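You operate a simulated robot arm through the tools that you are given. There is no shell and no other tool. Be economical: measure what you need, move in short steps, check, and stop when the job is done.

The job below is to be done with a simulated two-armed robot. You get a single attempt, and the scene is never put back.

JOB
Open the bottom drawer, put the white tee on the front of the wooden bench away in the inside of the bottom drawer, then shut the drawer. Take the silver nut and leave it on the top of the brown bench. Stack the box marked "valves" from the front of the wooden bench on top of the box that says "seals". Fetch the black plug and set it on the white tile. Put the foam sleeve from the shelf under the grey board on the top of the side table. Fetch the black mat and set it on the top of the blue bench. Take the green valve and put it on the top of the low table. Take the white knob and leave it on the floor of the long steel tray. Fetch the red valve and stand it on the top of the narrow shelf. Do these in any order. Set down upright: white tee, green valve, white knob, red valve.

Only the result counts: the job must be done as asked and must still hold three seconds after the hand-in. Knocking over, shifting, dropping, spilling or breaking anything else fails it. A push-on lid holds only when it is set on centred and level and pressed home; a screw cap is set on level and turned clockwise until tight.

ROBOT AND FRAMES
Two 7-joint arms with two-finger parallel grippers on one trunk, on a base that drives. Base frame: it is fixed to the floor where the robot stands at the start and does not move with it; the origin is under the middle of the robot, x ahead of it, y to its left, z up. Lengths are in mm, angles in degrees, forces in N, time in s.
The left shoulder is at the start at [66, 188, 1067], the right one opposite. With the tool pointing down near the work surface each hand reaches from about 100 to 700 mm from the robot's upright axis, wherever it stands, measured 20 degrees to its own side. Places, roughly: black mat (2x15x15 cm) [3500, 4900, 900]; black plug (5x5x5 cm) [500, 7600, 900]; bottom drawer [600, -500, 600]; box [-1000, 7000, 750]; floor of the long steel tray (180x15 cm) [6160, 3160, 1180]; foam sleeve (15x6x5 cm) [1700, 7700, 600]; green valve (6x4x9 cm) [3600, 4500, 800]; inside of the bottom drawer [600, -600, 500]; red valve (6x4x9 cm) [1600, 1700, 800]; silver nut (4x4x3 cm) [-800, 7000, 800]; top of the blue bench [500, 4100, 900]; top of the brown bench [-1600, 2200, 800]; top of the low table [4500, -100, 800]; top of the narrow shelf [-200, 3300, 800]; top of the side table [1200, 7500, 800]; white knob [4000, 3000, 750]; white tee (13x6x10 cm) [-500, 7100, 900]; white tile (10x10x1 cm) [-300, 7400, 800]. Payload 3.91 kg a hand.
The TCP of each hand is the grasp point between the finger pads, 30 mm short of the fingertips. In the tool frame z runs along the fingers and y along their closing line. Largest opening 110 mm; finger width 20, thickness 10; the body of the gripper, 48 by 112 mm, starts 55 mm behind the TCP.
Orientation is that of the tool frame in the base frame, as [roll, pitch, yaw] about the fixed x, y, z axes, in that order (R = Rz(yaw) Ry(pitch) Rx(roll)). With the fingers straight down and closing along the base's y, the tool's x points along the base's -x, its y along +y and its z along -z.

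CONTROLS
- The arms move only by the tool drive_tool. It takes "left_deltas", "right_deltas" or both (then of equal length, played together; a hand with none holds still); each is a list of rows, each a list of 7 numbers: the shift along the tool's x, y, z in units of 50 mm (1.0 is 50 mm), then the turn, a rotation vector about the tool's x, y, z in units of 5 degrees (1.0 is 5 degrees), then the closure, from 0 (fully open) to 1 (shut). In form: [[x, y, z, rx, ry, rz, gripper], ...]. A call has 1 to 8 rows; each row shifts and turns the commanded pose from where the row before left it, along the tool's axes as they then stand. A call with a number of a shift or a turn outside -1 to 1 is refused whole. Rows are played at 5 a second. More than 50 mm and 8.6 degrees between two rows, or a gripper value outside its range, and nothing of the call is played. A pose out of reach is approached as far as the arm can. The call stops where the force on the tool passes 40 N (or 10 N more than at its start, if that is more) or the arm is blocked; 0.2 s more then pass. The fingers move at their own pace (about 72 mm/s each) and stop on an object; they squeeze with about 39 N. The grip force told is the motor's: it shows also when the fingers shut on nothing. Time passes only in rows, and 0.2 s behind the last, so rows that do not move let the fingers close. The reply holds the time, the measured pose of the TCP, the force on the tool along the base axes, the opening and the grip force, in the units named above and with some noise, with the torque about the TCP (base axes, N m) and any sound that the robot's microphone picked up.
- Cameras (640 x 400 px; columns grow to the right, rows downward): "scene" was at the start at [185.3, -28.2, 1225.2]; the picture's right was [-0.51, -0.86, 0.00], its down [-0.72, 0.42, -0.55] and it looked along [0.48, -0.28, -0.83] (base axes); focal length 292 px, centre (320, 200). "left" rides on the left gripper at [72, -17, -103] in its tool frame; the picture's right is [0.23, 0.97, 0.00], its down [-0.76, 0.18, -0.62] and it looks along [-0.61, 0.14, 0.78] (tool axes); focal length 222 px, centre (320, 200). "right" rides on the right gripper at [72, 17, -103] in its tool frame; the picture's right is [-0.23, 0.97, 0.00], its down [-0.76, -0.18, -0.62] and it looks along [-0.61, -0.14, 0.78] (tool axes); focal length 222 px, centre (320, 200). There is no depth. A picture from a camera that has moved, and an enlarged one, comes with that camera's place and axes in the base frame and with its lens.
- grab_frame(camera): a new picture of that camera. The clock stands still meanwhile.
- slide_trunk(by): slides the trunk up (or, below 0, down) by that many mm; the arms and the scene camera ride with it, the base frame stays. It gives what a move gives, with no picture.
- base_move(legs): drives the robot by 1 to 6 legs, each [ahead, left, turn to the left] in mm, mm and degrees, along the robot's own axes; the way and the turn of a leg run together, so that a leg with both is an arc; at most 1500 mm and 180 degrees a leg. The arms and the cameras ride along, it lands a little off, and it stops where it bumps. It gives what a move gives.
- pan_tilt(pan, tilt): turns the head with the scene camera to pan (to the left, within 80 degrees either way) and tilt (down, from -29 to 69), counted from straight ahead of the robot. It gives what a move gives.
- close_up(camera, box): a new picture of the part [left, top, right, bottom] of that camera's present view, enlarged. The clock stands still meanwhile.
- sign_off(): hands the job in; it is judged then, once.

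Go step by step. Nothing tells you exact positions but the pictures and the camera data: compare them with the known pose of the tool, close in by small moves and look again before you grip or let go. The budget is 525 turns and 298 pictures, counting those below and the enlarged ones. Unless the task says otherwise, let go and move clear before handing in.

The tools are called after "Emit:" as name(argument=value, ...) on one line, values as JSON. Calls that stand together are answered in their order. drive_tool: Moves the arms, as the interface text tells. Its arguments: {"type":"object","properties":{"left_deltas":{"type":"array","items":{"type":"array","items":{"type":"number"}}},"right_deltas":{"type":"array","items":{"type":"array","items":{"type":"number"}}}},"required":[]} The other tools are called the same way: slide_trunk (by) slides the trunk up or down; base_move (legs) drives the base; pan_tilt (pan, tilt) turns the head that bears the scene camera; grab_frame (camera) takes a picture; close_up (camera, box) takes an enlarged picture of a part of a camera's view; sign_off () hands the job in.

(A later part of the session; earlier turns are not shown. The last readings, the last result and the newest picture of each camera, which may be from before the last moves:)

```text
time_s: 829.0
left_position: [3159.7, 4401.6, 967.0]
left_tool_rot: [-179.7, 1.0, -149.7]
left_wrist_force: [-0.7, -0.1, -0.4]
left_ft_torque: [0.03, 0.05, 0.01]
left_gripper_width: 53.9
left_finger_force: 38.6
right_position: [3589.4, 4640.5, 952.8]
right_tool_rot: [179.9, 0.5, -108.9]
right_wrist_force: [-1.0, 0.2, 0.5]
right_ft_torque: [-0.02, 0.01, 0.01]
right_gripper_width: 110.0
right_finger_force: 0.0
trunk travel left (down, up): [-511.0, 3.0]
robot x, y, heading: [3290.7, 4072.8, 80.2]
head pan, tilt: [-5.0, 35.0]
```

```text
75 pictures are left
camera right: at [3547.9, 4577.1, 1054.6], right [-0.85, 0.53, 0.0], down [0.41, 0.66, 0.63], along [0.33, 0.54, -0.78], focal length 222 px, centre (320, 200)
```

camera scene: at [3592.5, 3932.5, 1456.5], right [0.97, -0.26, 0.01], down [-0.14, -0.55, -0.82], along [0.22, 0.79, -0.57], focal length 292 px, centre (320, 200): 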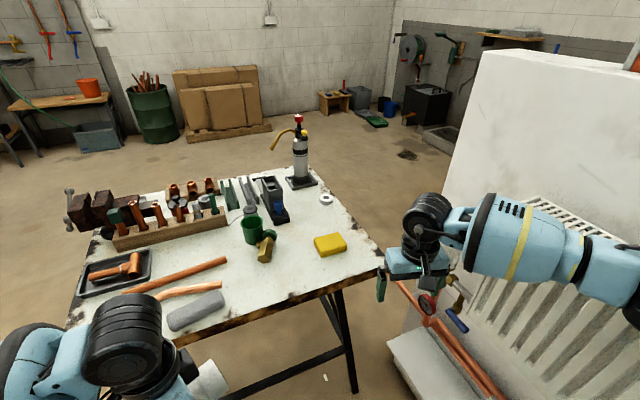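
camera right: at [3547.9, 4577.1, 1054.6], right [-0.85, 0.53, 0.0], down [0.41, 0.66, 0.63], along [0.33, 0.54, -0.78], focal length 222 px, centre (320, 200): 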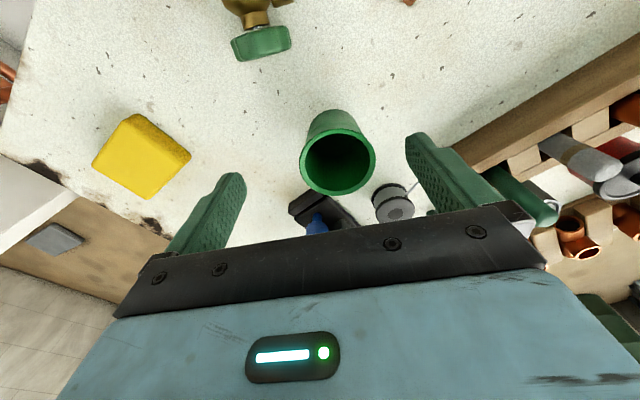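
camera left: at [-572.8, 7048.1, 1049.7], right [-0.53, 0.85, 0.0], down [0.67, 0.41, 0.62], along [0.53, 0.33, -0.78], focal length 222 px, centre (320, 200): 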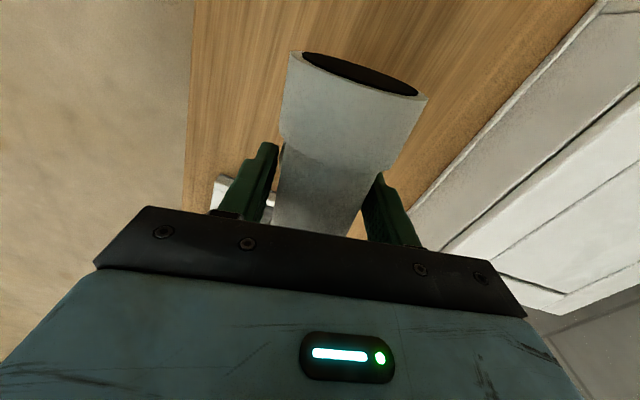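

The cup is back within a few millimetres. Now regrasp the valve about 34 mm from its base, with the tool leaning slightly so that it can be stood up later.

Emit:
drive_tool(right_deltas=[[0.65, -0.13, 0, 0, 0, 0, 0.3], [0.65, -0.13, 0, 0, 0, 0, 0.3], [0.65, -0.13, 0, 0, 0, 0, 0.3], [0.65, -0.13, 0, 0, 0, 0, 0.3], [0, 0, 0, 0, 1, 0, 0.35], [0, 0, 0, 0, 1, 0, 0.35], [0, 0, 0, 0, 1, 0, 0.35], [0, 0, 0, 0, 0.5, 0, 0.35]])

Emit:
grab_frame(camera="right")

```text
time_s: 830.8
left_position: [3160.1, 4400.8, 965.4]
left_tool_rot: [-179.7, 0.8, -149.6]
left_wrist_force: [-0.8, 0.5, -0.9]
left_ft_torque: [0.01, 0.02, 0.01]
left_gripper_width: 53.8
left_finger_force: 39.3
right_position: [3572.4, 4510.1, 950.9]
right_tool_rot: [-179.9, -17.1, -109.0]
right_wrist_force: [-0.2, -0.1, -0.6]
right_ft_torque: [0.0, -0.03, 0.01]
right_gripper_width: 71.7
right_finger_force: 0.1
trunk travel left (down, up): [-511.0, 3.0]
robot x, y, heading: [3292.1, 4074.5, 80.4]
head pan, tilt: [-5.0, 35.0]
```

```text
74 pictures are left
camera right: at [3542.3, 4478.7, 1069.7], right [-0.85, 0.52, -0.07], down [0.46, 0.8, 0.37], along [0.25, 0.29, -0.93], focal length 222 px, centre (320, 200)
```

right: 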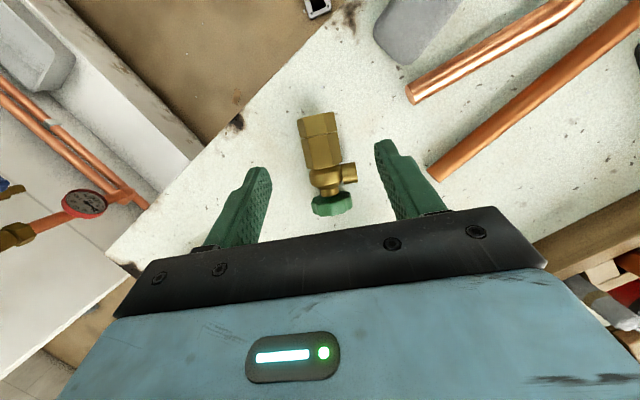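

Emit:
drive_tool(right_deltas=[[-0.165, -0.06, 0.535, 0, 0, 0, 0.35], [-0.165, 0, 0.535, 0, 0, 0, 0.35], [-0.165, 0, 0.535, 0, 0, 0, 0.35], [-0.12, 0, 0.4, 0, 0, 0, 0.35]])

Emit:
grab_frame(camera="right")

```text
time_s: 831.8
left_position: [3160.1, 4401.2, 965.7]
left_tool_rot: [-179.7, 0.9, -149.8]
left_wrist_force: [0.1, 0.3, -0.5]
left_ft_torque: [0.02, -0.02, 0.02]
left_gripper_width: 54.3
left_finger_force: 38.9
right_position: [3575.6, 4508.5, 843.2]
right_tool_rot: [180.0, -17.0, -109.0]
right_wrist_force: [-0.6, -0.1, 0.3]
right_ft_torque: [0.0, -0.05, 0.02]
right_gripper_width: 71.4
right_finger_force: 0.1
trunk travel left (down, up): [-511.0, 3.0]
robot x, y, heading: [3294.1, 4078.5, 80.1]
head pan, tilt: [-5.0, 35.0]
```

```text
73 pictures are left
camera right: at [3545.7, 4477.1, 963.2], right [-0.85, 0.52, -0.07], down [0.46, 0.8, 0.37], along [0.25, 0.29, -0.93], focal length 222 px, centre (320, 200)
```

right: 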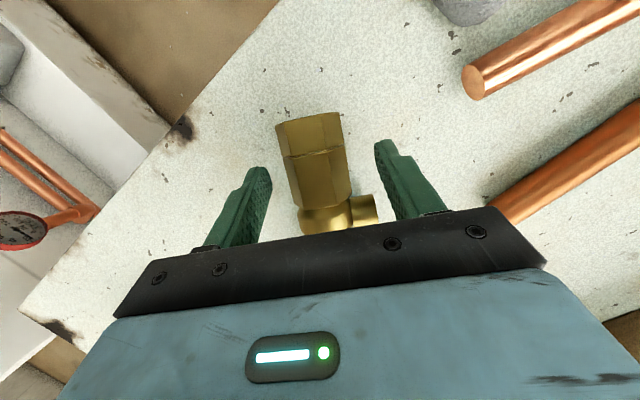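

Emit:
drive_tool(right_deltas=[[-0.02, 0, 0.07, 0, 0, 0, 0.35], [0, 0, 0, 0, 0, 0, 0.6], [0, 0, 0, 0, 0, 0, 1], [0, 0, 0, 0, 0, 0, 1], [0, 0, 0, 0, 0, 0, 1]])

Emit:
drive_tool(right_deltas=[[0.1, 0, -0.3, 0, 0, 0, 1], [0.15, 0, -0.6, 0, 0, 0, 1], [0.15, 0, -0.6, 0, 0, 0, 1], [0, 0, 0, 0, 0, 0, 1]])

Emit:
grab_frame(camera="right")

```text
time_s: 833.0
left_position: [3160.5, 4401.4, 966.0]
left_tool_rot: [-179.9, 0.9, -149.7]
left_wrist_force: [-0.3, 0.5, -1.1]
left_ft_torque: [0.02, -0.01, 0.0]
left_gripper_width: 54.5
left_finger_force: 39.0
right_position: [3574.8, 4510.0, 841.7]
right_tool_rot: [179.8, -16.9, -108.8]
right_wrist_force: [0.6, -2.3, 8.0]
right_ft_torque: [0.36, -0.06, -0.38]
right_gripper_width: 37.7
right_finger_force: 37.9
trunk travel left (down, up): [-511.0, 3.0]
robot x, y, heading: [3293.0, 4069.3, 80.0]
head pan, tilt: [-5.0, 35.0]
```

```text
time_s: 834.0
left_position: [3160.1, 4401.3, 965.6]
left_tool_rot: [-179.8, 0.9, -149.7]
left_wrist_force: [-1.1, -0.8, -0.8]
left_ft_torque: [0.03, 0.03, 0.0]
left_gripper_width: 54.1
left_finger_force: 39.2
right_position: [3578.1, 4511.1, 917.6]
right_tool_rot: [-180.0, -17.1, -109.0]
right_wrist_force: [0.5, 1.1, -4.3]
right_ft_torque: [-0.02, -0.01, 0.01]
right_gripper_width: 35.7
right_finger_force: 38.7
trunk travel left (down, up): [-511.0, 3.0]
robot x, y, heading: [3291.7, 4074.7, 80.4]
head pan, tilt: [-5.0, 35.0]
```

```text
72 pictures are left
camera right: at [3546.9, 4480.0, 1037.7], right [-0.85, 0.52, -0.07], down [0.47, 0.8, 0.37], along [0.25, 0.29, -0.93], focal length 222 px, centre (320, 200)
```

right: 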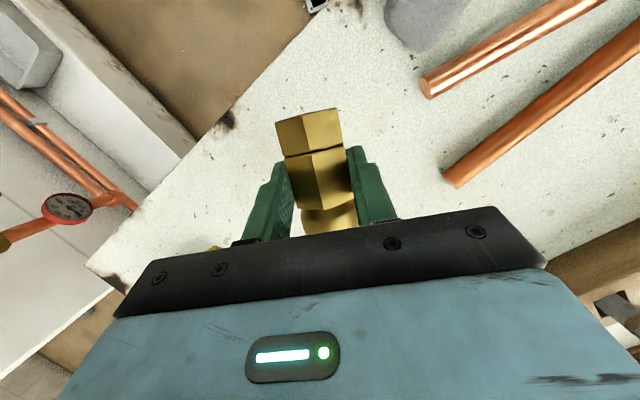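

Valve gripped on the hex. Backing out of the booth the same way.

Emit:
base_move(legs=[[-340, 0, 0], [0, 0, -170.4], [0, -440, 0], [-490, 0, 0], [-150, -170, 0], [-1350, 0, 0]])

Emit:
pan_tilt(pan=0, tilt=30)

```text
time_s: 857.7
left_position: [2783.7, 5415.6, 965.7]
left_tool_rot: [-179.7, 0.9, 41.2]
left_wrist_force: [0.7, 0.3, -1.7]
left_ft_torque: [-0.05, 0.02, -0.02]
left_gripper_width: 54.1
left_finger_force: 38.8
right_position: [2394.6, 5228.1, 917.8]
right_tool_rot: [-180.0, -17.0, 81.9]
right_wrist_force: [0.3, -0.3, -4.6]
right_ft_torque: [0.03, -0.01, 0.01]
right_gripper_width: 35.9
right_finger_force: 39.0
trunk travel left (down, up): [-511.0, 3.0]
robot x, y, heading: [2591.8, 5712.7, -89.1]
head pan, tilt: [-5.0, 35.0]
```

```text
time_s: 858.3
left_position: [2784.1, 5416.5, 965.5]
left_tool_rot: [-179.8, 0.9, 41.1]
left_wrist_force: [0.1, -0.2, -0.3]
left_ft_torque: [0.0, -0.02, 0.03]
left_gripper_width: 54.0
left_finger_force: 39.1
right_position: [2394.6, 5229.9, 917.7]
right_tool_rot: [180.0, -17.0, 81.9]
right_wrist_force: [-0.7, 0.4, -4.7]
right_ft_torque: [0.06, 0.01, -0.01]
right_gripper_width: 35.8
right_finger_force: 39.4
trunk travel left (down, up): [-511.0, 3.0]
robot x, y, heading: [2589.8, 5712.3, -88.9]
head pan, tilt: [0.0, 30.0]
```

Emit:
base_move(legs=[[0, 0, 88.9], [1280, 60, 0], [1270, 0, 0], [0, 0, -90], [880, 0, 0]])

Emit:
base_move(legs=[[300, 170, 0], [1350, 0, 0], [1350, 0, 0], [900, 0, 0]])

Emit:
grab_frame(camera="scene")

```text
time_s: 882.7
left_position: [5338.9, 4594.7, 965.6]
left_tool_rot: [-179.7, 0.9, 40.0]
left_wrist_force: [-1.0, -0.6, -1.1]
left_ft_torque: [0.02, -0.01, 0.02]
left_gripper_width: 54.0
left_finger_force: 39.6
right_position: [4946.6, 4417.3, 918.2]
right_tool_rot: [179.9, -17.0, 80.6]
right_wrist_force: [0.3, 0.1, -5.2]
right_ft_torque: [0.08, -0.01, -0.03]
right_gripper_width: 36.0
right_finger_force: 38.8
trunk travel left (down, up): [-511.0, 3.0]
robot x, y, heading: [5152.4, 4895.0, -90.3]
head pan, tilt: [0.0, 30.0]
```

```text
time_s: 884.8
left_position: [5493.7, 4309.0, 964.1]
left_tool_rot: [-179.6, 0.8, 39.8]
left_wrist_force: [-0.4, 0.1, -1.5]
left_ft_torque: [0.06, 0.03, -0.01]
left_gripper_width: 54.2
left_finger_force: 38.6
right_position: [5101.1, 4132.9, 915.6]
right_tool_rot: [-179.9, -17.3, 80.3]
right_wrist_force: [0.1, 0.5, -5.4]
right_ft_torque: [0.06, 0.01, 0.02]
right_gripper_width: 35.7
right_finger_force: 39.9
trunk travel left (down, up): [-511.0, 3.0]
robot x, y, heading: [5309.9, 4610.1, -90.2]
head pan, tilt: [0.0, 30.0]
stopped in leg 1: the robot was blocked; the commanded pose is now the measured one
```

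```text
71 pictures are left
camera scene: at [5310.9, 4504.7, 1466.6], right [-1.0, 0.01, 0.0], down [0.0, 0.5, -0.86], along [-0.01, -0.86, -0.5], focal length 292 px, centre (320, 200)
```

scene: 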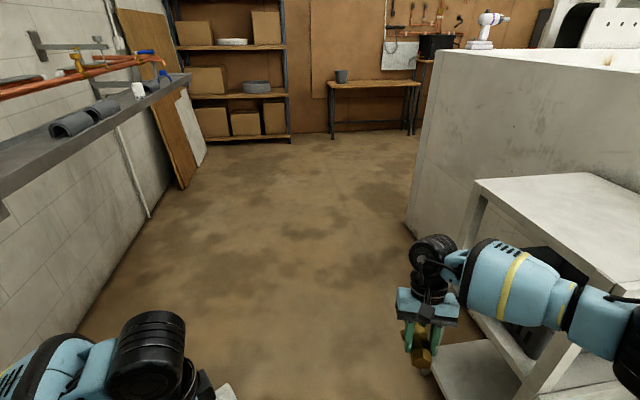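

Something low blocks the base here: probably the grey kneeling pad, which I may have pushed. Looking at the floor around the robot.

Emit:
pan_tilt(pan=0, tilt=65)

Emit:
grab_frame(camera="scene")

Emit:
pan_tilt(pan=70, tilt=45)

Emit:
grab_frame(camera="scene")

```text
time_s: 885.8
left_position: [5492.7, 4311.5, 965.4]
left_tool_rot: [-179.7, 0.9, 39.7]
left_wrist_force: [0.1, 0.4, -0.9]
left_ft_torque: [0.0, -0.01, -0.01]
left_gripper_width: 54.3
left_finger_force: 38.8
right_position: [5100.4, 4134.0, 917.3]
right_tool_rot: [-179.9, -17.1, 80.4]
right_wrist_force: [0.3, 0.5, -5.5]
right_ft_torque: [-0.01, 0.0, -0.03]
right_gripper_width: 35.5
right_finger_force: 38.7
trunk travel left (down, up): [-511.0, 3.0]
robot x, y, heading: [5313.0, 4609.8, -90.6]
head pan, tilt: [0.0, 65.0]
```

```text
70 pictures are left
camera scene: at [5309.3, 4538.0, 1419.4], right [-1.0, 0.01, 0.0], down [0.01, 0.91, -0.42], along [0.0, -0.42, -0.91], focal length 292 px, centre (320, 200)
```

scene: 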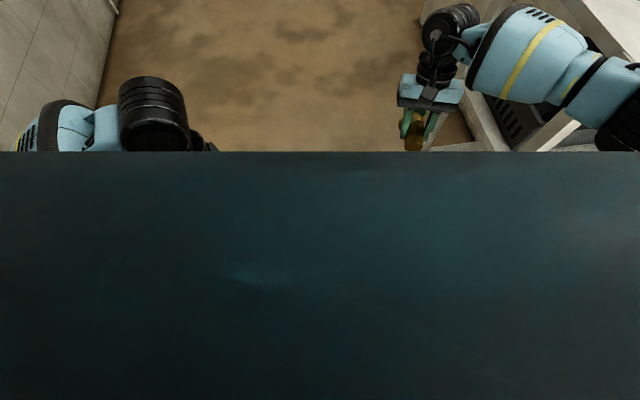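

```text
time_s: 887.2
left_position: [5492.8, 4312.3, 965.6]
left_tool_rot: [-179.7, 1.0, 39.7]
left_wrist_force: [-0.4, 0.4, -0.5]
left_ft_torque: [-0.01, -0.03, 0.0]
left_gripper_width: 54.0
left_finger_force: 39.4
right_position: [5100.0, 4134.8, 917.9]
right_tool_rot: [-179.9, -17.0, 80.4]
right_wrist_force: [-0.1, -0.1, -4.4]
right_ft_torque: [0.01, -0.01, -0.02]
right_gripper_width: 35.7
right_finger_force: 39.4
trunk travel left (down, up): [-511.0, 3.0]
robot x, y, heading: [5306.7, 4612.5, -90.2]
head pan, tilt: [70.0, 45.0]
```

```text
69 pictures are left
camera scene: at [5385.8, 4570.5, 1444.4], right [-0.35, -0.94, 0.0], down [-0.66, 0.25, -0.71], along [0.66, -0.25, -0.71], focal length 292 px, centre (320, 200)
```

scene: 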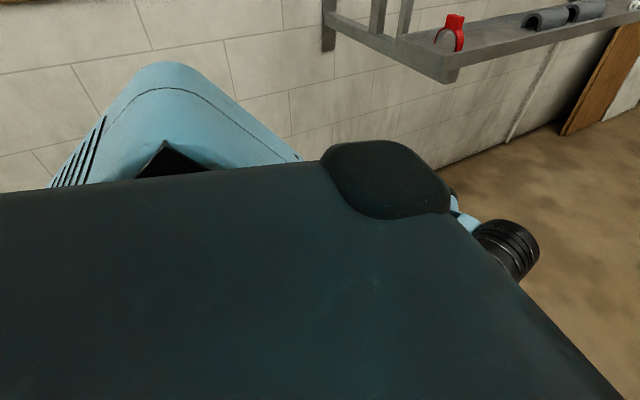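

Emit:
base_move(legs=[[-500, -100, 0]])

Emit:
pan_tilt(pan=0, tilt=50)

Emit:
grab_frame(camera="scene")

```text
time_s: 890.2
left_position: [5395.7, 4814.0, 965.9]
left_tool_rot: [-179.6, 1.0, 39.3]
left_wrist_force: [-0.1, 0.1, -1.7]
left_ft_torque: [-0.02, 0.0, 0.01]
left_gripper_width: 54.1
left_finger_force: 39.1
right_position: [5001.1, 4637.9, 918.0]
right_tool_rot: [-179.9, -17.0, 80.1]
right_wrist_force: [1.1, 1.0, -4.3]
right_ft_torque: [0.03, -0.01, 0.0]
right_gripper_width: 35.7
right_finger_force: 38.4
trunk travel left (down, up): [-511.0, 3.0]
robot x, y, heading: [5213.9, 5114.2, -90.8]
head pan, tilt: [70.0, 45.0]
```

```text
time_s: 891.7
left_position: [5395.8, 4813.4, 964.7]
left_tool_rot: [-179.7, 0.9, 39.4]
left_wrist_force: [0.9, -0.5, -0.1]
left_ft_torque: [0.03, 0.0, 0.0]
left_gripper_width: 54.0
left_finger_force: 38.6
right_position: [5002.1, 4637.9, 918.3]
right_tool_rot: [-179.9, -17.1, 80.1]
right_wrist_force: [0.2, 0.4, -4.7]
right_ft_torque: [0.02, 0.02, -0.01]
right_gripper_width: 35.8
right_finger_force: 38.9
trunk travel left (down, up): [-511.0, 3.0]
robot x, y, heading: [5214.4, 5113.5, -90.5]
head pan, tilt: [0.0, 50.0]
```

```text
68 pictures are left
camera scene: at [5213.1, 5024.4, 1437.5], right [-1.0, 0.01, 0.0], down [0.01, 0.77, -0.64], along [-0.01, -0.64, -0.77], focal length 292 px, centre (320, 200)
```

scene: 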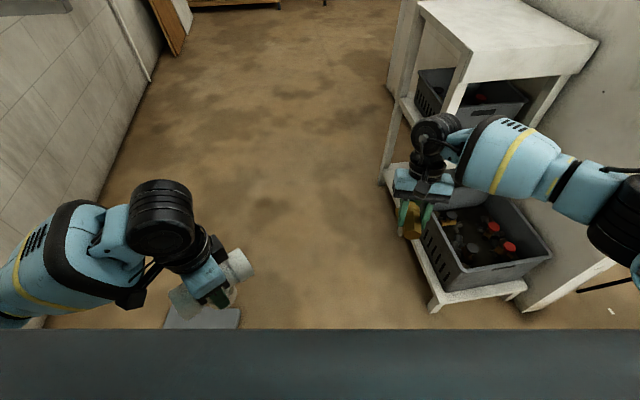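

The grey kneeling pad has been pushed by my base to about [5745, 4563]; it was originally near [5317, 5505]. I'll finish the held items first and come back to restore it. Continuing south, clear of it.

Emit:
base_move(legs=[[0, 10, 0.5], [1200, 0, 0], [1200, 60, 0], [1400, 0, 0], [700, 0, 0]])

Emit:
pan_tilt(pan=-30, tilt=25)

Emit:
grab_frame(camera="scene")

```text
time_s: 913.8
left_position: [5411.2, 328.2, 966.4]
left_tool_rot: [-179.7, 0.8, 39.9]
left_wrist_force: [0.1, 1.3, -0.3]
left_ft_torque: [0.01, -0.02, -0.01]
left_gripper_width: 54.2
left_finger_force: 39.4
right_position: [5017.4, 151.1, 917.7]
right_tool_rot: [-179.9, -17.2, 80.5]
right_wrist_force: [-0.7, 0.1, -5.8]
right_ft_torque: [0.05, -0.01, -0.02]
right_gripper_width: 35.6
right_finger_force: 38.7
trunk travel left (down, up): [-511.0, 3.0]
robot x, y, heading: [5228.5, 630.6, -90.3]
head pan, tilt: [0.0, 50.0]
```

```text
time_s: 914.7
left_position: [5411.3, 328.7, 966.5]
left_tool_rot: [-179.7, 0.9, 39.9]
left_wrist_force: [0.1, -0.2, -1.5]
left_ft_torque: [0.01, 0.03, -0.02]
left_gripper_width: 54.3
left_finger_force: 38.5
right_position: [5018.3, 150.1, 917.7]
right_tool_rot: [-180.0, -17.1, 80.6]
right_wrist_force: [0.6, -0.2, -4.8]
right_ft_torque: [0.08, 0.01, 0.0]
right_gripper_width: 35.8
right_finger_force: 38.9
trunk travel left (down, up): [-511.0, 3.0]
robot x, y, heading: [5225.2, 628.0, -90.1]
head pan, tilt: [-30.0, 25.0]
```

```text
67 pictures are left
camera scene: at [5180.5, 534.9, 1474.9], right [-0.86, 0.5, 0.0], down [0.21, 0.37, -0.91], along [-0.46, -0.78, -0.42], focal length 292 px, centre (320, 200)
```

scene: 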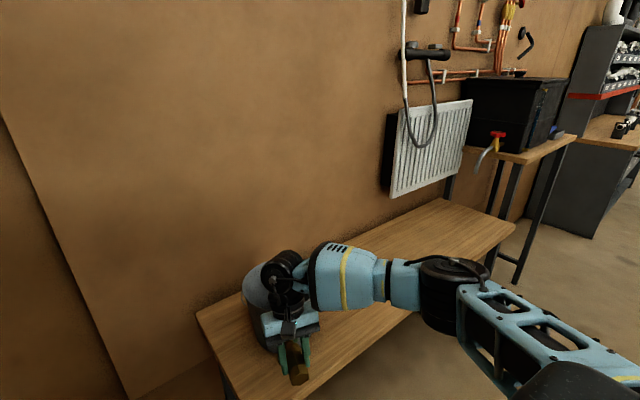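

The low table's front edge runs from about [3790, -27] to [4989, 172], z≈781. I'll go to its middle, and tilt the tool so that the valve stands upright.

Emit:
base_move(legs=[[-190, 0, 0], [0, -730, 0], [0, 0, 9.6]])

Emit:
slide_trunk(by=-130)

Emit:
drive_tool(right_deltas=[[-0.2, 0, 0, 0, -1, 0, 1], [-0.2, 0, 0, 0, -1, 0, 1], [-0.2, 0, 0, 0, -1, 0, 1], [-0.2, 0, 0, 0, -1, 0, 1], [-0.2, 0, 0, 0, -1, 0, 1], [-0.2, 0, 0, 0, -1, 0, 1], [-0.2, 0, 0, 0, -1, 0, 1], [-0.2, 0, 0, 0, -1, 0, 1]])

Emit:
drive_tool(right_deltas=[[-0.2, 0, 0.1, 0, -1, 0, 1], [-0.2, 0, 0.1, 0, -1, 0, 1], [-0.1, 0, 0.2, 0, -1, 0, 1], [-0.1, 0, 0.2, 0, -1, 0, 1], [0, 0, 0.2, 0, -1, 0, 1], [0, 0, 0.2, 0, -1, 0, 1], [0, 0, 0, 0, -1, 0, 1], [0, 0, 0, 0, -1, 0, 1]])

Emit:
grab_frame(camera="scene")

```text
time_s: 923.3
left_position: [4737.2, 554.3, 966.8]
left_tool_rot: [-179.7, 0.9, 49.9]
left_wrist_force: [0.7, 1.5, -1.4]
left_ft_torque: [0.02, -0.01, 0.0]
left_gripper_width: 54.4
left_finger_force: 39.2
right_position: [4380.6, 311.5, 916.7]
right_tool_rot: [-179.9, -17.0, 90.6]
right_wrist_force: [1.0, 0.4, -5.0]
right_ft_torque: [0.01, 0.0, 0.0]
right_gripper_width: 35.6
right_finger_force: 38.8
trunk travel left (down, up): [-511.0, 3.0]
robot x, y, heading: [4503.2, 821.2, -80.2]
head pan, tilt: [-30.0, 25.0]
```

```text
time_s: 924.9
left_position: [4737.0, 553.4, 835.4]
left_tool_rot: [-179.7, 0.8, 49.9]
left_wrist_force: [0.3, 0.5, -0.7]
left_ft_torque: [0.01, -0.02, -0.03]
left_gripper_width: 54.2
left_finger_force: 39.0
right_position: [4379.6, 309.9, 788.1]
right_tool_rot: [-180.0, -17.1, 90.6]
right_wrist_force: [-0.2, 1.0, -4.6]
right_ft_torque: [0.04, 0.01, 0.01]
right_gripper_width: 35.5
right_finger_force: 39.2
trunk travel left (down, up): [-381.0, 133.0]
robot x, y, heading: [4502.9, 815.6, -80.4]
head pan, tilt: [-30.0, 25.0]
```

```text
time_s: 926.7
left_position: [4737.4, 554.6, 836.0]
left_tool_rot: [-179.6, 0.8, 50.0]
left_wrist_force: [-0.1, -0.4, -0.9]
left_ft_torque: [0.01, 0.0, -0.01]
left_gripper_width: 54.3
left_finger_force: 39.4
right_position: [4380.9, 233.1, 787.9]
right_tool_rot: [-179.9, 23.0, 90.6]
right_wrist_force: [-0.6, -0.1, -4.7]
right_ft_torque: [0.1, 0.05, -0.01]
right_gripper_width: 35.6
right_finger_force: 39.2
trunk travel left (down, up): [-381.0, 133.0]
robot x, y, heading: [4507.0, 819.3, -80.3]
head pan, tilt: [-30.0, 25.0]
```

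```text
time_s: 928.5
left_position: [4737.8, 553.0, 834.3]
left_tool_rot: [-179.6, 0.7, 49.9]
left_wrist_force: [-0.2, 0.2, -0.6]
left_ft_torque: [0.02, 0.01, 0.01]
left_gripper_width: 54.3
left_finger_force: 38.7
right_position: [4424.9, 177.8, 788.4]
right_tool_rot: [-178.6, 62.2, 91.0]
right_wrist_force: [0.4, 0.4, -3.9]
right_ft_torque: [0.08, 0.01, 0.02]
right_gripper_width: 35.3
right_finger_force: 38.7
right hand out of reach, approached as far as the arm can: row 7, 8
trunk travel left (down, up): [-381.0, 133.0]
robot x, y, heading: [4502.7, 817.9, -80.1]
head pan, tilt: [-30.0, 25.0]
```

```text
66 pictures are left
camera scene: at [4493.4, 611.0, 1323.0], right [-0.94, 0.35, 0.0], down [0.14, 0.4, -0.91], along [-0.31, -0.85, -0.42], focal length 292 px, centre (320, 200)
```

scene: 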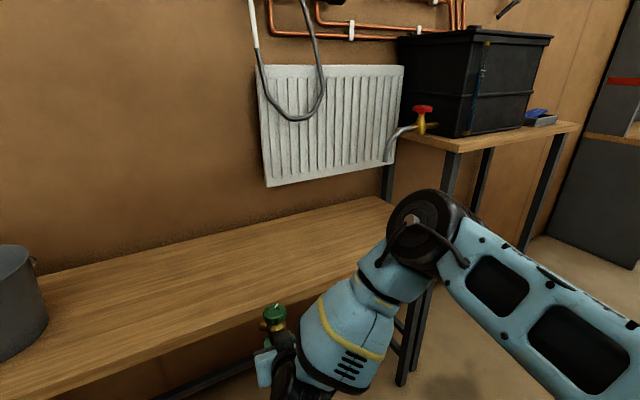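

Emit:
slide_trunk(by=65)

Emit:
drive_tool(right_deltas=[[-0.28, 0, 0.55, 0.2, 0, 0, 1], [-0.28, 0, 0.55, 0, -0.5, 0, 1], [0, 0, 0, 0, -0.8, 0, 1], [0, 0, 0, 0, -0.8, 0, 1]])

Emit:
grab_frame(camera="right")

Emit:
close_up(camera="scene", box=[200, 220, 400, 370])

```text
time_s: 929.6
left_position: [4736.7, 553.4, 898.4]
left_tool_rot: [-179.4, 0.6, 49.9]
left_wrist_force: [0.8, 0.4, -1.2]
left_ft_torque: [0.01, -0.01, -0.01]
left_gripper_width: 54.2
left_finger_force: 38.9
right_position: [4427.2, 158.6, 929.6]
right_tool_rot: [178.1, 69.2, 87.9]
right_wrist_force: [-0.4, -0.7, -4.2]
right_ft_torque: [0.08, -0.02, -0.01]
right_gripper_width: 35.4
right_finger_force: 38.6
trunk travel left (down, up): [-446.0, 68.0]
robot x, y, heading: [4503.9, 818.1, -80.6]
head pan, tilt: [-30.0, 25.0]
```

```text
time_s: 930.6
left_position: [4737.6, 552.4, 900.5]
left_tool_rot: [-179.7, 0.8, 49.9]
left_wrist_force: [-0.7, -1.1, -0.1]
left_ft_torque: [0.04, -0.03, -0.02]
left_gripper_width: 54.4
left_finger_force: 39.0
right_position: [4458.0, 95.2, 955.6]
right_tool_rot: [179.0, 79.1, 86.8]
right_wrist_force: [-0.6, -0.3, -4.3]
right_ft_torque: [0.07, -0.02, 0.01]
right_gripper_width: 35.2
right_finger_force: 38.8
right hand out of reach, approached as far as the arm can: row 3, 4
trunk travel left (down, up): [-446.0, 68.0]
robot x, y, heading: [4500.8, 816.4, -80.1]
head pan, tilt: [-30.0, 25.0]
```

```text
65 pictures are left
camera right: at [4478.0, 208.0, 903.5], right [0.97, -0.08, 0.23], down [-0.16, 0.47, 0.86], along [-0.18, -0.88, 0.45], focal length 222 px, centre (320, 200)
```

right: 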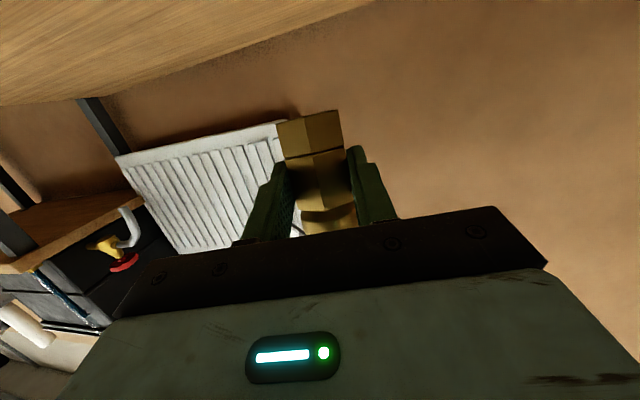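

```text
2.67 times, centred on (300, 295) of scene
camera zoom: at [4486.8, 645.1, 1399.8], right [-0.94, 0.35, 0.0], down [0.15, 0.4, -0.91], along [-0.31, -0.85, -0.42], focal length 778 px, centre (373, -53)
```

zoom: 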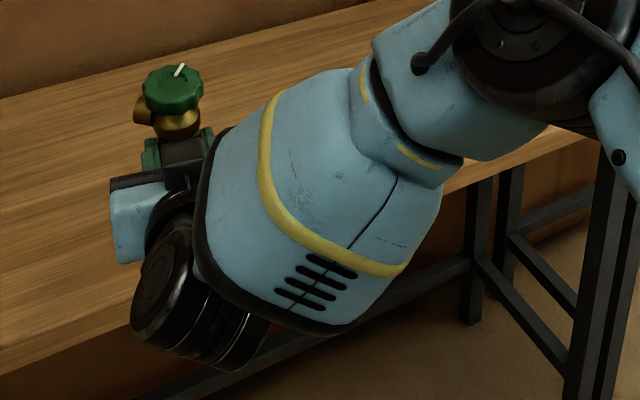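

Emit:
drive_tool(right_deltas=[[0, 0, 0, 0.2, 0.6, 0, 1], [0, 0, 0, 0, 0.6, 0, 1]])

Emit:
base_move(legs=[[54, 0, 0]])

Emit:
slide_trunk(by=-70)

Emit:
grab_frame(camera="right")

```text
time_s: 931.2
left_position: [4735.6, 553.4, 899.4]
left_tool_rot: [-179.6, 0.8, 49.9]
left_wrist_force: [0.3, -0.7, -0.5]
left_ft_torque: [-0.01, 0.0, 0.01]
left_gripper_width: 54.3
left_finger_force: 39.4
right_position: [4458.1, 93.5, 955.7]
right_tool_rot: [179.4, 73.8, 87.2]
right_wrist_force: [0.2, 0.5, -4.3]
right_ft_torque: [0.11, 0.01, 0.0]
right_gripper_width: 35.5
right_finger_force: 38.8
trunk travel left (down, up): [-446.0, 68.0]
robot x, y, heading: [4505.9, 817.7, -80.2]
head pan, tilt: [-30.0, 25.0]
```

```text
time_s: 932.1
left_position: [4746.0, 500.8, 900.1]
left_tool_rot: [-179.5, 0.7, 49.9]
left_wrist_force: [-0.1, -0.3, -1.4]
left_ft_torque: [0.0, 0.02, 0.0]
left_gripper_width: 54.4
left_finger_force: 39.3
right_position: [4465.6, 41.6, 956.2]
right_tool_rot: [179.4, 73.7, 87.3]
right_wrist_force: [1.1, -0.9, -5.4]
right_ft_torque: [0.11, -0.03, 0.02]
right_gripper_width: 35.4
right_finger_force: 39.0
trunk travel left (down, up): [-446.0, 68.0]
robot x, y, heading: [4512.0, 766.7, -80.1]
head pan, tilt: [-30.0, 25.0]
```

```text
time_s: 933.2
left_position: [4746.4, 501.5, 829.5]
left_tool_rot: [-179.6, 0.7, 49.9]
left_wrist_force: [-0.9, 0.1, -1.5]
left_ft_torque: [0.03, -0.03, -0.01]
left_gripper_width: 54.1
left_finger_force: 38.9
right_position: [4466.5, 41.1, 886.3]
right_tool_rot: [179.3, 73.7, 87.0]
right_wrist_force: [-0.1, -0.3, -5.0]
right_ft_torque: [0.1, 0.01, 0.02]
right_gripper_width: 35.5
right_finger_force: 38.6
trunk travel left (down, up): [-376.0, 138.0]
robot x, y, heading: [4514.0, 764.2, -80.3]
head pan, tilt: [-30.0, 25.0]
```

```text
63 pictures are left
camera right: at [4486.2, 159.8, 845.7], right [0.97, -0.1, 0.22], down [-0.17, 0.39, 0.9], along [-0.18, -0.91, 0.36], focal length 222 px, centre (320, 200)
```

right: 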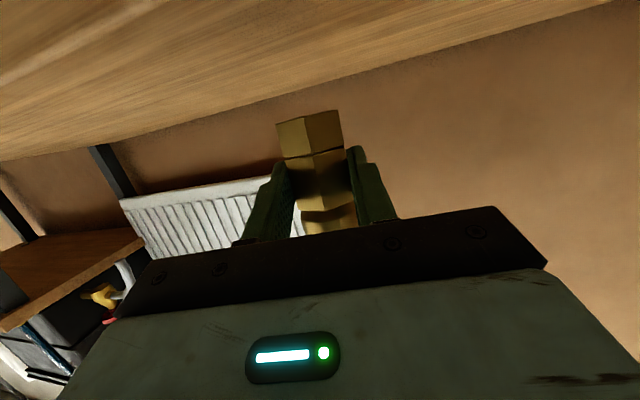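

Emit:
slide_trunk(by=-52)

Emit:
grab_frame(camera="scene")

Emit:
grab_frame(camera="right")

```text
time_s: 934.1
left_position: [4743.6, 508.4, 769.1]
left_tool_rot: [-177.5, -1.0, 49.9]
left_wrist_force: [-0.2, 0.4, -0.4]
left_ft_torque: [0.02, -0.02, 0.0]
left_gripper_width: 54.3
left_finger_force: 39.3
right_position: [4466.7, 41.8, 839.8]
right_tool_rot: [179.0, 74.4, 86.6]
right_wrist_force: [-1.0, -1.2, 18.8]
right_ft_torque: [0.02, 0.07, 0.01]
right_gripper_width: 35.5
right_finger_force: 39.3
trunk travel left (down, up): [-324.0, 190.0]
robot x, y, heading: [4509.5, 763.2, -80.5]
head pan, tilt: [-30.0, 25.0]
```

```text
62 pictures are left
camera scene: at [4503.7, 544.1, 1264.1], right [-0.94, 0.35, 0.0], down [0.15, 0.4, -0.91], along [-0.31, -0.85, -0.42], focal length 292 px, centre (320, 200)
```

scene: 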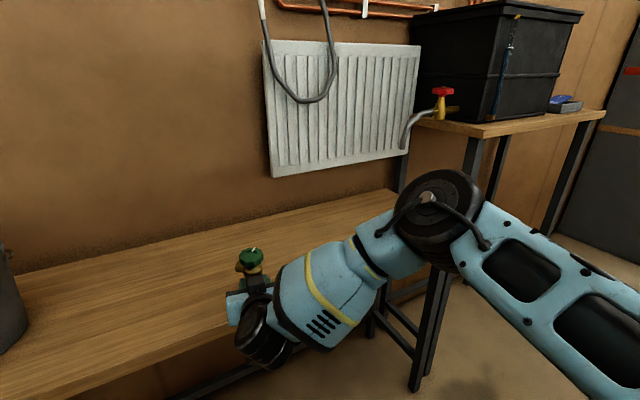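

```text
61 pictures are left
camera right: at [4486.5, 159.2, 797.5], right [0.97, -0.1, 0.22], down [-0.17, 0.4, 0.9], along [-0.18, -0.91, 0.37], focal length 222 px, centre (320, 200)
```

right: 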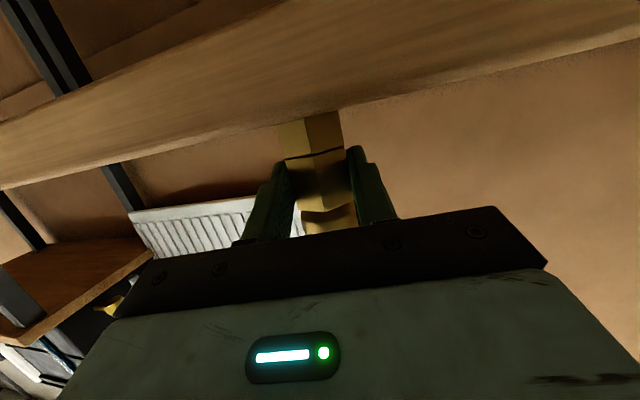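

The valve's base touches the table (z≈803) and it stands nearly plumb. Trimming the tilt and releasing.

Emit:
drive_tool(right_deltas=[[0, 0, 0, 0.15, 0.2, 0, 1], [0, 0, 0, 0, 0, 0, 0.65], [0, 0, 0, 0, 0, 0, 0.55], [0, 0, 0, 0, 0, 0, 0.45], [0, 0, 0, 0, 0, 0, 0.4]])

Emit:
close_up(camera="scene", box=[190, 220, 350, 370])

```text
time_s: 935.3
left_position: [4744.5, 506.4, 769.4]
left_tool_rot: [-177.4, -1.0, 49.9]
left_wrist_force: [-0.4, -1.1, -1.1]
left_ft_torque: [0.02, 0.0, -0.01]
left_gripper_width: 54.2
left_finger_force: 38.6
right_position: [4465.9, 42.1, 834.7]
right_tool_rot: [-179.8, 73.0, 87.1]
right_wrist_force: [-0.7, 0.5, 0.6]
right_ft_torque: [0.03, -0.02, 0.0]
right_gripper_width: 66.0
right_finger_force: 0.2
trunk travel left (down, up): [-324.0, 190.0]
robot x, y, heading: [4514.2, 767.8, -80.2]
head pan, tilt: [-30.0, 25.0]
```

```text
2.67 times, centred on (270, 295) of scene
camera zoom: at [4503.9, 542.3, 1263.6], right [-0.94, 0.35, 0.0], down [0.15, 0.4, -0.91], along [-0.31, -0.85, -0.42], focal length 778 px, centre (453, -53)
```

zoom: 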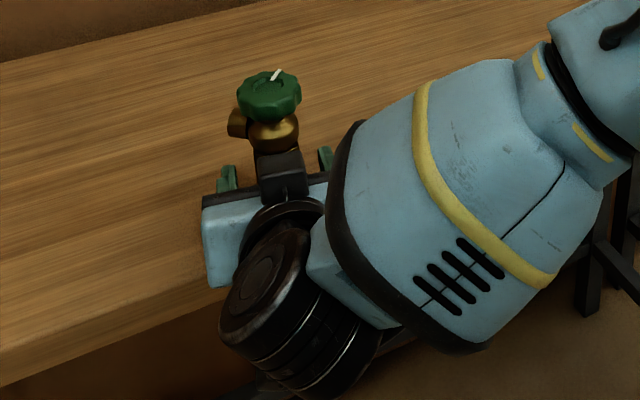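

Emit:
base_move(legs=[[-220, 0, 0]])

Emit:
close_up(camera="scene", box=[190, 170, 350, 300])

```text
time_s: 937.0
left_position: [4706.4, 722.9, 768.8]
left_tool_rot: [-177.4, -1.1, 49.9]
left_wrist_force: [-0.5, -0.1, -1.0]
left_ft_torque: [0.02, 0.01, -0.01]
left_gripper_width: 54.3
left_finger_force: 39.1
right_position: [4428.3, 259.0, 834.9]
right_tool_rot: [-179.9, 72.8, 87.1]
right_wrist_force: [0.2, -0.2, 0.7]
right_ft_torque: [0.04, -0.04, 0.02]
right_gripper_width: 65.9
right_finger_force: 0.0
trunk travel left (down, up): [-324.0, 190.0]
robot x, y, heading: [4473.9, 981.2, -80.5]
head pan, tilt: [-30.0, 25.0]
```

```text
3.08 times, centred on (270, 235) of scene
camera zoom: at [4466.4, 760.1, 1263.8], right [-0.94, 0.35, 0.0], down [0.15, 0.4, -0.91], along [-0.31, -0.85, -0.42], focal length 898 px, centre (474, 92)
```

zoom: 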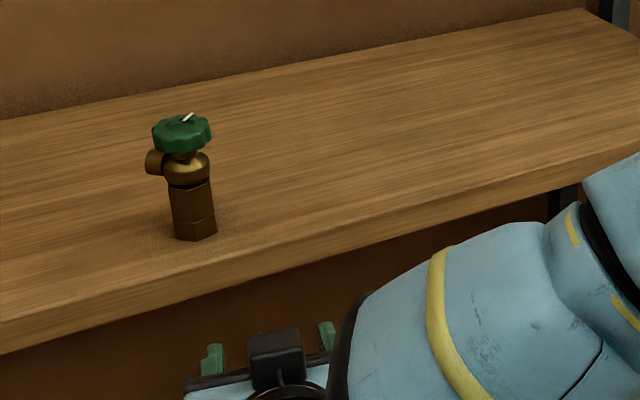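

The green valve stands on the low table. Now the tee: driving back to the open drawer.

Emit:
base_move(legs=[[0, 0, -99.5], [1300, 250, 0], [1300, 0, 0], [1250, 0, 0], [0, 0, 90]])

Emit:
pan_tilt(pan=0, tilt=42)

Emit:
grab_frame(camera="scene")

```text
time_s: 960.5
left_position: [356.6, 518.5, 769.7]
left_tool_rot: [-177.5, -1.0, -47.2]
left_wrist_force: [-1.0, -0.2, -1.3]
left_ft_torque: [0.02, 0.0, -0.02]
left_gripper_width: 54.3
left_finger_force: 39.4
right_position: [-69.8, 865.2, 834.6]
right_tool_rot: [-178.4, 73.1, -10.4]
right_wrist_force: [23.8, 11.1, 9.8]
right_ft_torque: [-0.32, 0.35, 0.33]
right_gripper_width: 57.8
right_finger_force: 0.1
trunk travel left (down, up): [-324.0, 190.0]
robot x, y, heading: [636.7, 714.5, -177.1]
head pan, tilt: [-30.0, 25.0]
stopped in leg 5: the force on the tool passed its limit at 49 N (the readings are from after the stop); the commanded pose is now the measured one
```

```text
time_s: 961.4
left_position: [357.0, 518.8, 769.9]
left_tool_rot: [-177.6, -0.9, -47.0]
left_wrist_force: [0.0, -0.6, -1.7]
left_ft_torque: [0.01, -0.02, 0.03]
left_gripper_width: 54.6
left_finger_force: 39.3
right_position: [-70.6, 864.0, 834.0]
right_tool_rot: [-178.7, 72.8, -10.3]
right_wrist_force: [29.3, 15.2, 8.9]
right_ft_torque: [-0.24, 0.34, 0.33]
right_gripper_width: 55.6
right_finger_force: 0.1
trunk travel left (down, up): [-324.0, 190.0]
robot x, y, heading: [638.7, 715.2, -177.1]
head pan, tilt: [0.0, 42.0]
```

```text
58 pictures are left
camera scene: at [421.3, 707.3, 1238.2], right [-0.05, 1.0, 0.0], down [0.67, 0.03, -0.75], along [-0.74, -0.04, -0.67], focal length 292 px, centre (320, 200)
```

scene: 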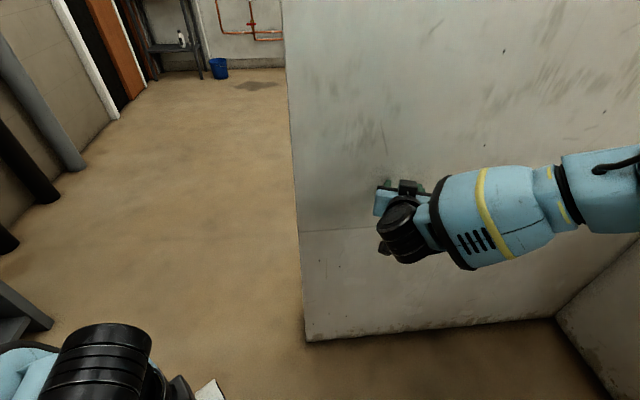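

The right hand touched the fixed white wall. Backing off and then turning to the drawer.

Emit:
base_move(legs=[[-120, 0, 0], [0, 0, 87.3]])

Emit:
grab_frame(camera="scene")

```text
time_s: 966.4
left_position: [946.2, 427.8, 768.9]
left_tool_rot: [-177.4, -1.1, 40.4]
left_wrist_force: [-0.4, 0.2, -1.4]
left_ft_torque: [-0.01, 0.01, -0.01]
left_gripper_width: 54.4
left_finger_force: 39.2
right_position: [583.9, 17.3, 832.5]
right_tool_rot: [-178.3, 72.8, 77.5]
right_wrist_force: [0.4, -0.6, 0.8]
right_ft_torque: [0.04, -0.03, 0.02]
right_gripper_width: 66.1
right_finger_force: 0.0
trunk travel left (down, up): [-324.0, 190.0]
robot x, y, heading: [760.5, 723.8, -89.7]
head pan, tilt: [0.0, 42.0]
```

```text
57 pictures are left
camera scene: at [761.8, 499.7, 1237.4], right [-1.0, 0.0, 0.0], down [0.0, 0.67, -0.74], along [0.0, -0.74, -0.67], focal length 292 px, centre (320, 200)
```

scene: 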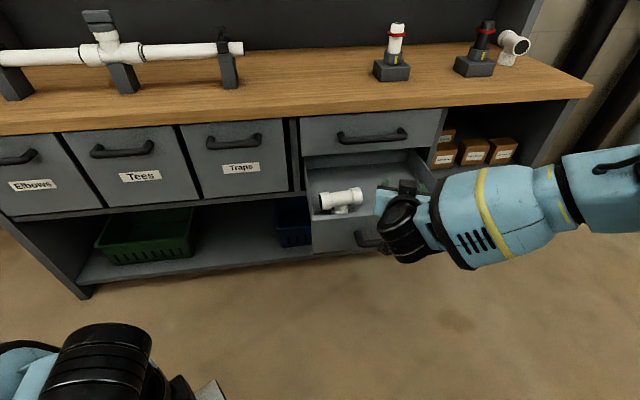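

I'll fold the right hand back to tool-down and retract it, and extend the left hand (with the tee) forward, before moving to the drawer.

Emit:
drive_tool(right_deltas=[[0.3, 0, -0.6, 0, 1, 0, 0.3], [0.3, 0, -0.6, 0, 1, 0, 0.3], [0.3, 0, -0.5, 0, 1, 0, 0.3], [0.4, 0, -0.4, 0, 1, 0, 0.3], [0.5, 0, -0.3, 0, 1, 0, 0.3], [0.5, 0, -0.2, 0, 1, 0, 0.3], [0.6, 0, 0, 0, 1, 0, 0.3], [0.6, 0, 0, 0, 1, 0, 0.3]], left_deltas=[[0, 0, -0.3, 0, 0, 0, 1], [0, 0, -0.3, 0, 0, 0, 1], [-0.545, 0.65, 0, 0, 0, 0, 1], [-0.545, 0.65, 0, 0, 0, 0, 1], [-0.545, 0.65, 0, 0, 0, 0, 1], [-0.545, 0.65, 0, 0, 0, 0, 1], [-0.545, 0.65, 0, 0, 0, 0, 1], [-0.545, 0.65, 0, 0, 0, 0, 1]])

Emit:
drive_tool(right_deltas=[[0.6, 0, 0, 0, 1, 0, 0.3], [0.6, 0, 0, 0, 1, 0, 0.3], [0.6, 0, 0, 0, 1, 0, 0.3], [0.6, 0, 0, 0, 1, 0, 0.3], [0.6, 0, 0, 0, 0.6, 0, 0.3], [0.6, 0, 0, 0, 0, 0, 0.3]])

```text
time_s: 968.2
left_position: [946.8, 163.2, 784.7]
left_tool_rot: [-177.5, -1.3, 40.3]
left_wrist_force: [-0.2, 0.4, -0.3]
left_ft_torque: [0.01, -0.03, -0.02]
left_gripper_width: 54.5
left_finger_force: 39.3
left hand out of reach, approached as far as the arm can: row 1, 2
right_position: [637.2, 229.8, 755.2]
right_tool_rot: [-179.6, 32.7, 76.2]
right_wrist_force: [-0.4, 0.5, -0.3]
right_ft_torque: [0.03, 0.0, 0.0]
right_gripper_width: 77.0
right_finger_force: 0.0
trunk travel left (down, up): [-324.0, 190.0]
robot x, y, heading: [762.0, 724.2, -89.5]
head pan, tilt: [0.0, 42.0]
```

```text
time_s: 969.6
left_position: [946.7, 164.2, 784.9]
left_tool_rot: [-177.4, -1.0, 40.4]
left_wrist_force: [-1.4, -0.3, -1.0]
left_ft_torque: [0.0, -0.01, -0.01]
left_gripper_width: 54.3
left_finger_force: 39.2
right_position: [679.1, 391.6, 692.3]
right_tool_rot: [-179.4, 9.7, 76.0]
right_wrist_force: [-0.7, -0.5, 0.5]
right_ft_torque: [0.04, -0.02, -0.01]
right_gripper_width: 77.3
right_finger_force: 0.0
trunk travel left (down, up): [-324.0, 190.0]
robot x, y, heading: [759.3, 720.2, -89.7]
head pan, tilt: [0.0, 42.0]
```

Emit:
slide_trunk(by=40)

Emit:
drive_tool(left_deltas=[[0, 0, 0, -0.5, -0.2, 0, 1], [0, 0, 0, 0, 0, 0, 1]])

Emit:
base_move(legs=[[0, -436, 0], [240, 0, 0]])

Emit:
grab_frame(camera="scene")

Emit:
grab_frame(camera="left")

```text
time_s: 970.4
left_position: [946.0, 164.4, 823.9]
left_tool_rot: [-177.4, -1.1, 40.4]
left_wrist_force: [-0.1, -0.3, -1.2]
left_ft_torque: [0.03, -0.02, 0.01]
left_gripper_width: 54.7
left_finger_force: 38.7
right_position: [678.3, 392.1, 731.4]
right_tool_rot: [-179.4, 9.8, 76.0]
right_wrist_force: [0.1, -0.3, 0.0]
right_ft_torque: [0.01, 0.0, -0.02]
right_gripper_width: 77.0
right_finger_force: 0.0
trunk travel left (down, up): [-364.0, 150.0]
robot x, y, heading: [761.6, 719.7, -89.7]
head pan, tilt: [0.0, 42.0]
```

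```text
time_s: 971.0
left_position: [947.1, 164.4, 825.5]
left_tool_rot: [-180.0, -0.1, 40.4]
left_wrist_force: [0.0, 0.4, -0.3]
left_ft_torque: [0.02, -0.02, 0.02]
left_gripper_width: 54.5
left_finger_force: 39.0
right_position: [677.6, 391.5, 731.6]
right_tool_rot: [-179.5, 9.8, 76.1]
right_wrist_force: [0.6, -0.1, 0.5]
right_ft_torque: [-0.01, -0.03, 0.04]
right_gripper_width: 77.0
right_finger_force: 0.1
trunk travel left (down, up): [-364.0, 150.0]
robot x, y, heading: [761.6, 722.0, -89.5]
head pan, tilt: [0.0, 42.0]
```

```text
time_s: 976.7
left_position: [512.1, -76.9, 822.8]
left_tool_rot: [-179.9, -0.2, 40.4]
left_wrist_force: [0.3, -0.1, -1.1]
left_ft_torque: [0.03, 0.0, 0.0]
left_gripper_width: 54.6
left_finger_force: 38.8
right_position: [242.6, 152.1, 731.1]
right_tool_rot: [-179.5, 9.9, 75.9]
right_wrist_force: [-0.9, -0.2, -0.8]
right_ft_torque: [-0.02, 0.0, 0.0]
right_gripper_width: 77.1
right_finger_force: 0.0
trunk travel left (down, up): [-364.0, 150.0]
robot x, y, heading: [323.8, 483.2, -89.7]
head pan, tilt: [0.0, 42.0]
```

```text
56 pictures are left
camera scene: at [327.7, 270.0, 1278.3], right [-1.0, 0.0, 0.0], down [0.0, 0.67, -0.74], along [0.0, -0.74, -0.67], focal length 292 px, centre (320, 200)
```

scene: 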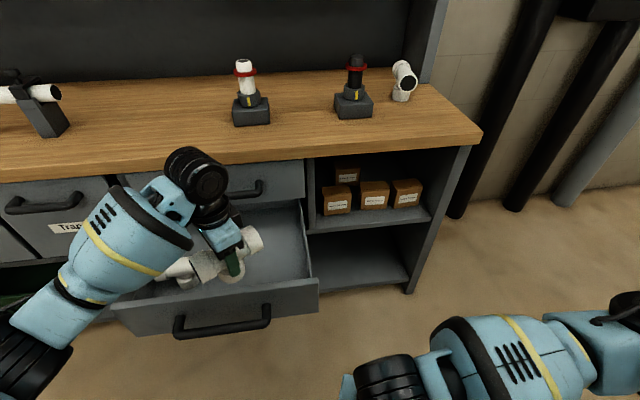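

```text
55 pictures are left
camera left: at [555.9, -16.5, 926.1], right [0.8, -0.6, 0.0], down [-0.47, -0.63, 0.62], along [-0.37, -0.5, -0.78], focal length 222 px, centre (320, 200)
```

left: 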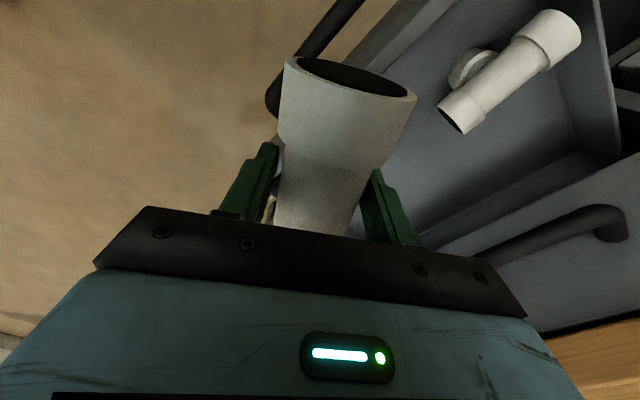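

Emit:
base_move(legs=[[110, 0, 0]])

Emit:
slide_trunk(by=-110)

Emit:
grab_frame(camera="scene")

Emit:
grab_frame(camera="left")

```text
time_s: 977.9
left_position: [512.1, -186.1, 822.7]
left_tool_rot: [-179.9, 0.0, 40.3]
left_wrist_force: [-1.3, 0.0, -0.9]
left_ft_torque: [0.01, 0.02, 0.0]
left_gripper_width: 54.4
left_finger_force: 39.1
right_position: [243.6, 40.8, 730.6]
right_tool_rot: [-179.5, 9.9, 75.9]
right_wrist_force: [0.7, 0.6, 0.6]
right_ft_torque: [0.0, 0.01, -0.02]
right_gripper_width: 77.1
right_finger_force: 0.0
trunk travel left (down, up): [-364.0, 150.0]
robot x, y, heading: [326.4, 372.5, -90.1]
head pan, tilt: [0.0, 42.0]
```

```text
time_s: 979.3
left_position: [512.8, -187.0, 714.9]
left_tool_rot: [180.0, 0.0, 40.2]
left_wrist_force: [0.5, 0.0, -0.3]
left_ft_torque: [-0.01, 0.01, 0.01]
left_gripper_width: 54.5
left_finger_force: 39.0
right_position: [243.2, 42.3, 621.9]
right_tool_rot: [-179.5, 9.9, 75.9]
right_wrist_force: [-0.4, -0.3, -0.7]
right_ft_torque: [-0.02, -0.01, -0.01]
right_gripper_width: 77.2
right_finger_force: 0.1
trunk travel left (down, up): [-254.0, 260.0]
robot x, y, heading: [330.2, 372.2, -89.8]
head pan, tilt: [0.0, 42.0]
```

```text
54 pictures are left
camera scene: at [327.9, 131.0, 1167.1], right [-1.0, 0.0, 0.0], down [0.0, 0.67, -0.74], along [0.0, -0.74, -0.67], focal length 292 px, centre (320, 200)
```

scene: 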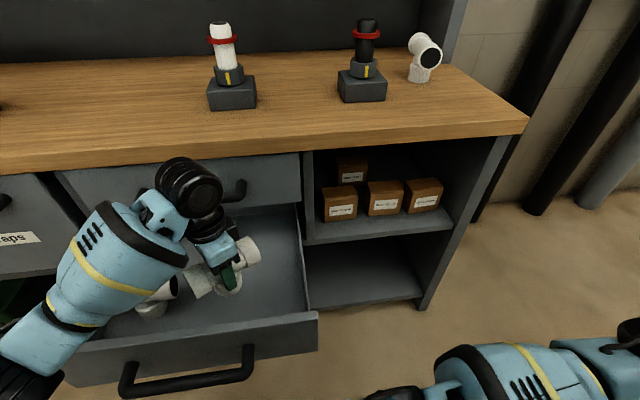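

```text
53 pictures are left
camera left: at [555.9, -125.5, 816.8], right [0.8, -0.6, 0.0], down [-0.47, -0.63, 0.62], along [-0.37, -0.5, -0.78], focal length 222 px, centre (320, 200)
```

left: 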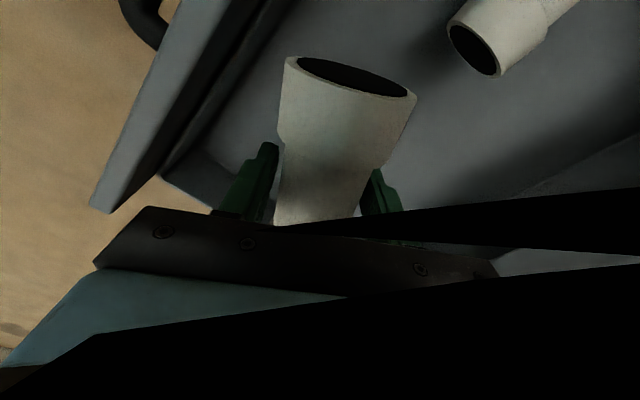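

Emit:
slide_trunk(by=-50)

Emit:
slide_trunk(by=-12)

```text
time_s: 980.2
left_position: [510.8, -186.1, 664.2]
left_tool_rot: [-179.9, -0.2, 40.3]
left_wrist_force: [-0.1, -0.4, -1.2]
left_ft_torque: [-0.02, -0.01, -0.01]
left_gripper_width: 54.2
left_finger_force: 38.7
right_position: [242.4, 41.4, 572.2]
right_tool_rot: [-179.5, 9.9, 75.9]
right_wrist_force: [0.4, -0.5, 0.3]
right_ft_torque: [0.01, 0.01, 0.0]
right_gripper_width: 77.0
right_finger_force: 0.0
trunk travel left (down, up): [-204.0, 310.0]
robot x, y, heading: [327.8, 371.3, -89.9]
head pan, tilt: [0.0, 42.0]
```

```text
time_s: 980.8
left_position: [511.1, -185.5, 652.7]
left_tool_rot: [-180.0, -0.1, 40.2]
left_wrist_force: [0.5, 0.3, -1.3]
left_ft_torque: [0.02, -0.01, 0.03]
left_gripper_width: 54.4
left_finger_force: 38.7
right_position: [242.6, 41.6, 560.3]
right_tool_rot: [-179.4, 9.8, 75.9]
right_wrist_force: [0.3, -0.2, 0.2]
right_ft_torque: [0.0, -0.06, 0.0]
right_gripper_width: 77.0
right_finger_force: 0.2
trunk travel left (down, up): [-192.0, 322.0]
robot x, y, heading: [326.6, 371.2, -89.8]
head pan, tilt: [0.0, 42.0]
```

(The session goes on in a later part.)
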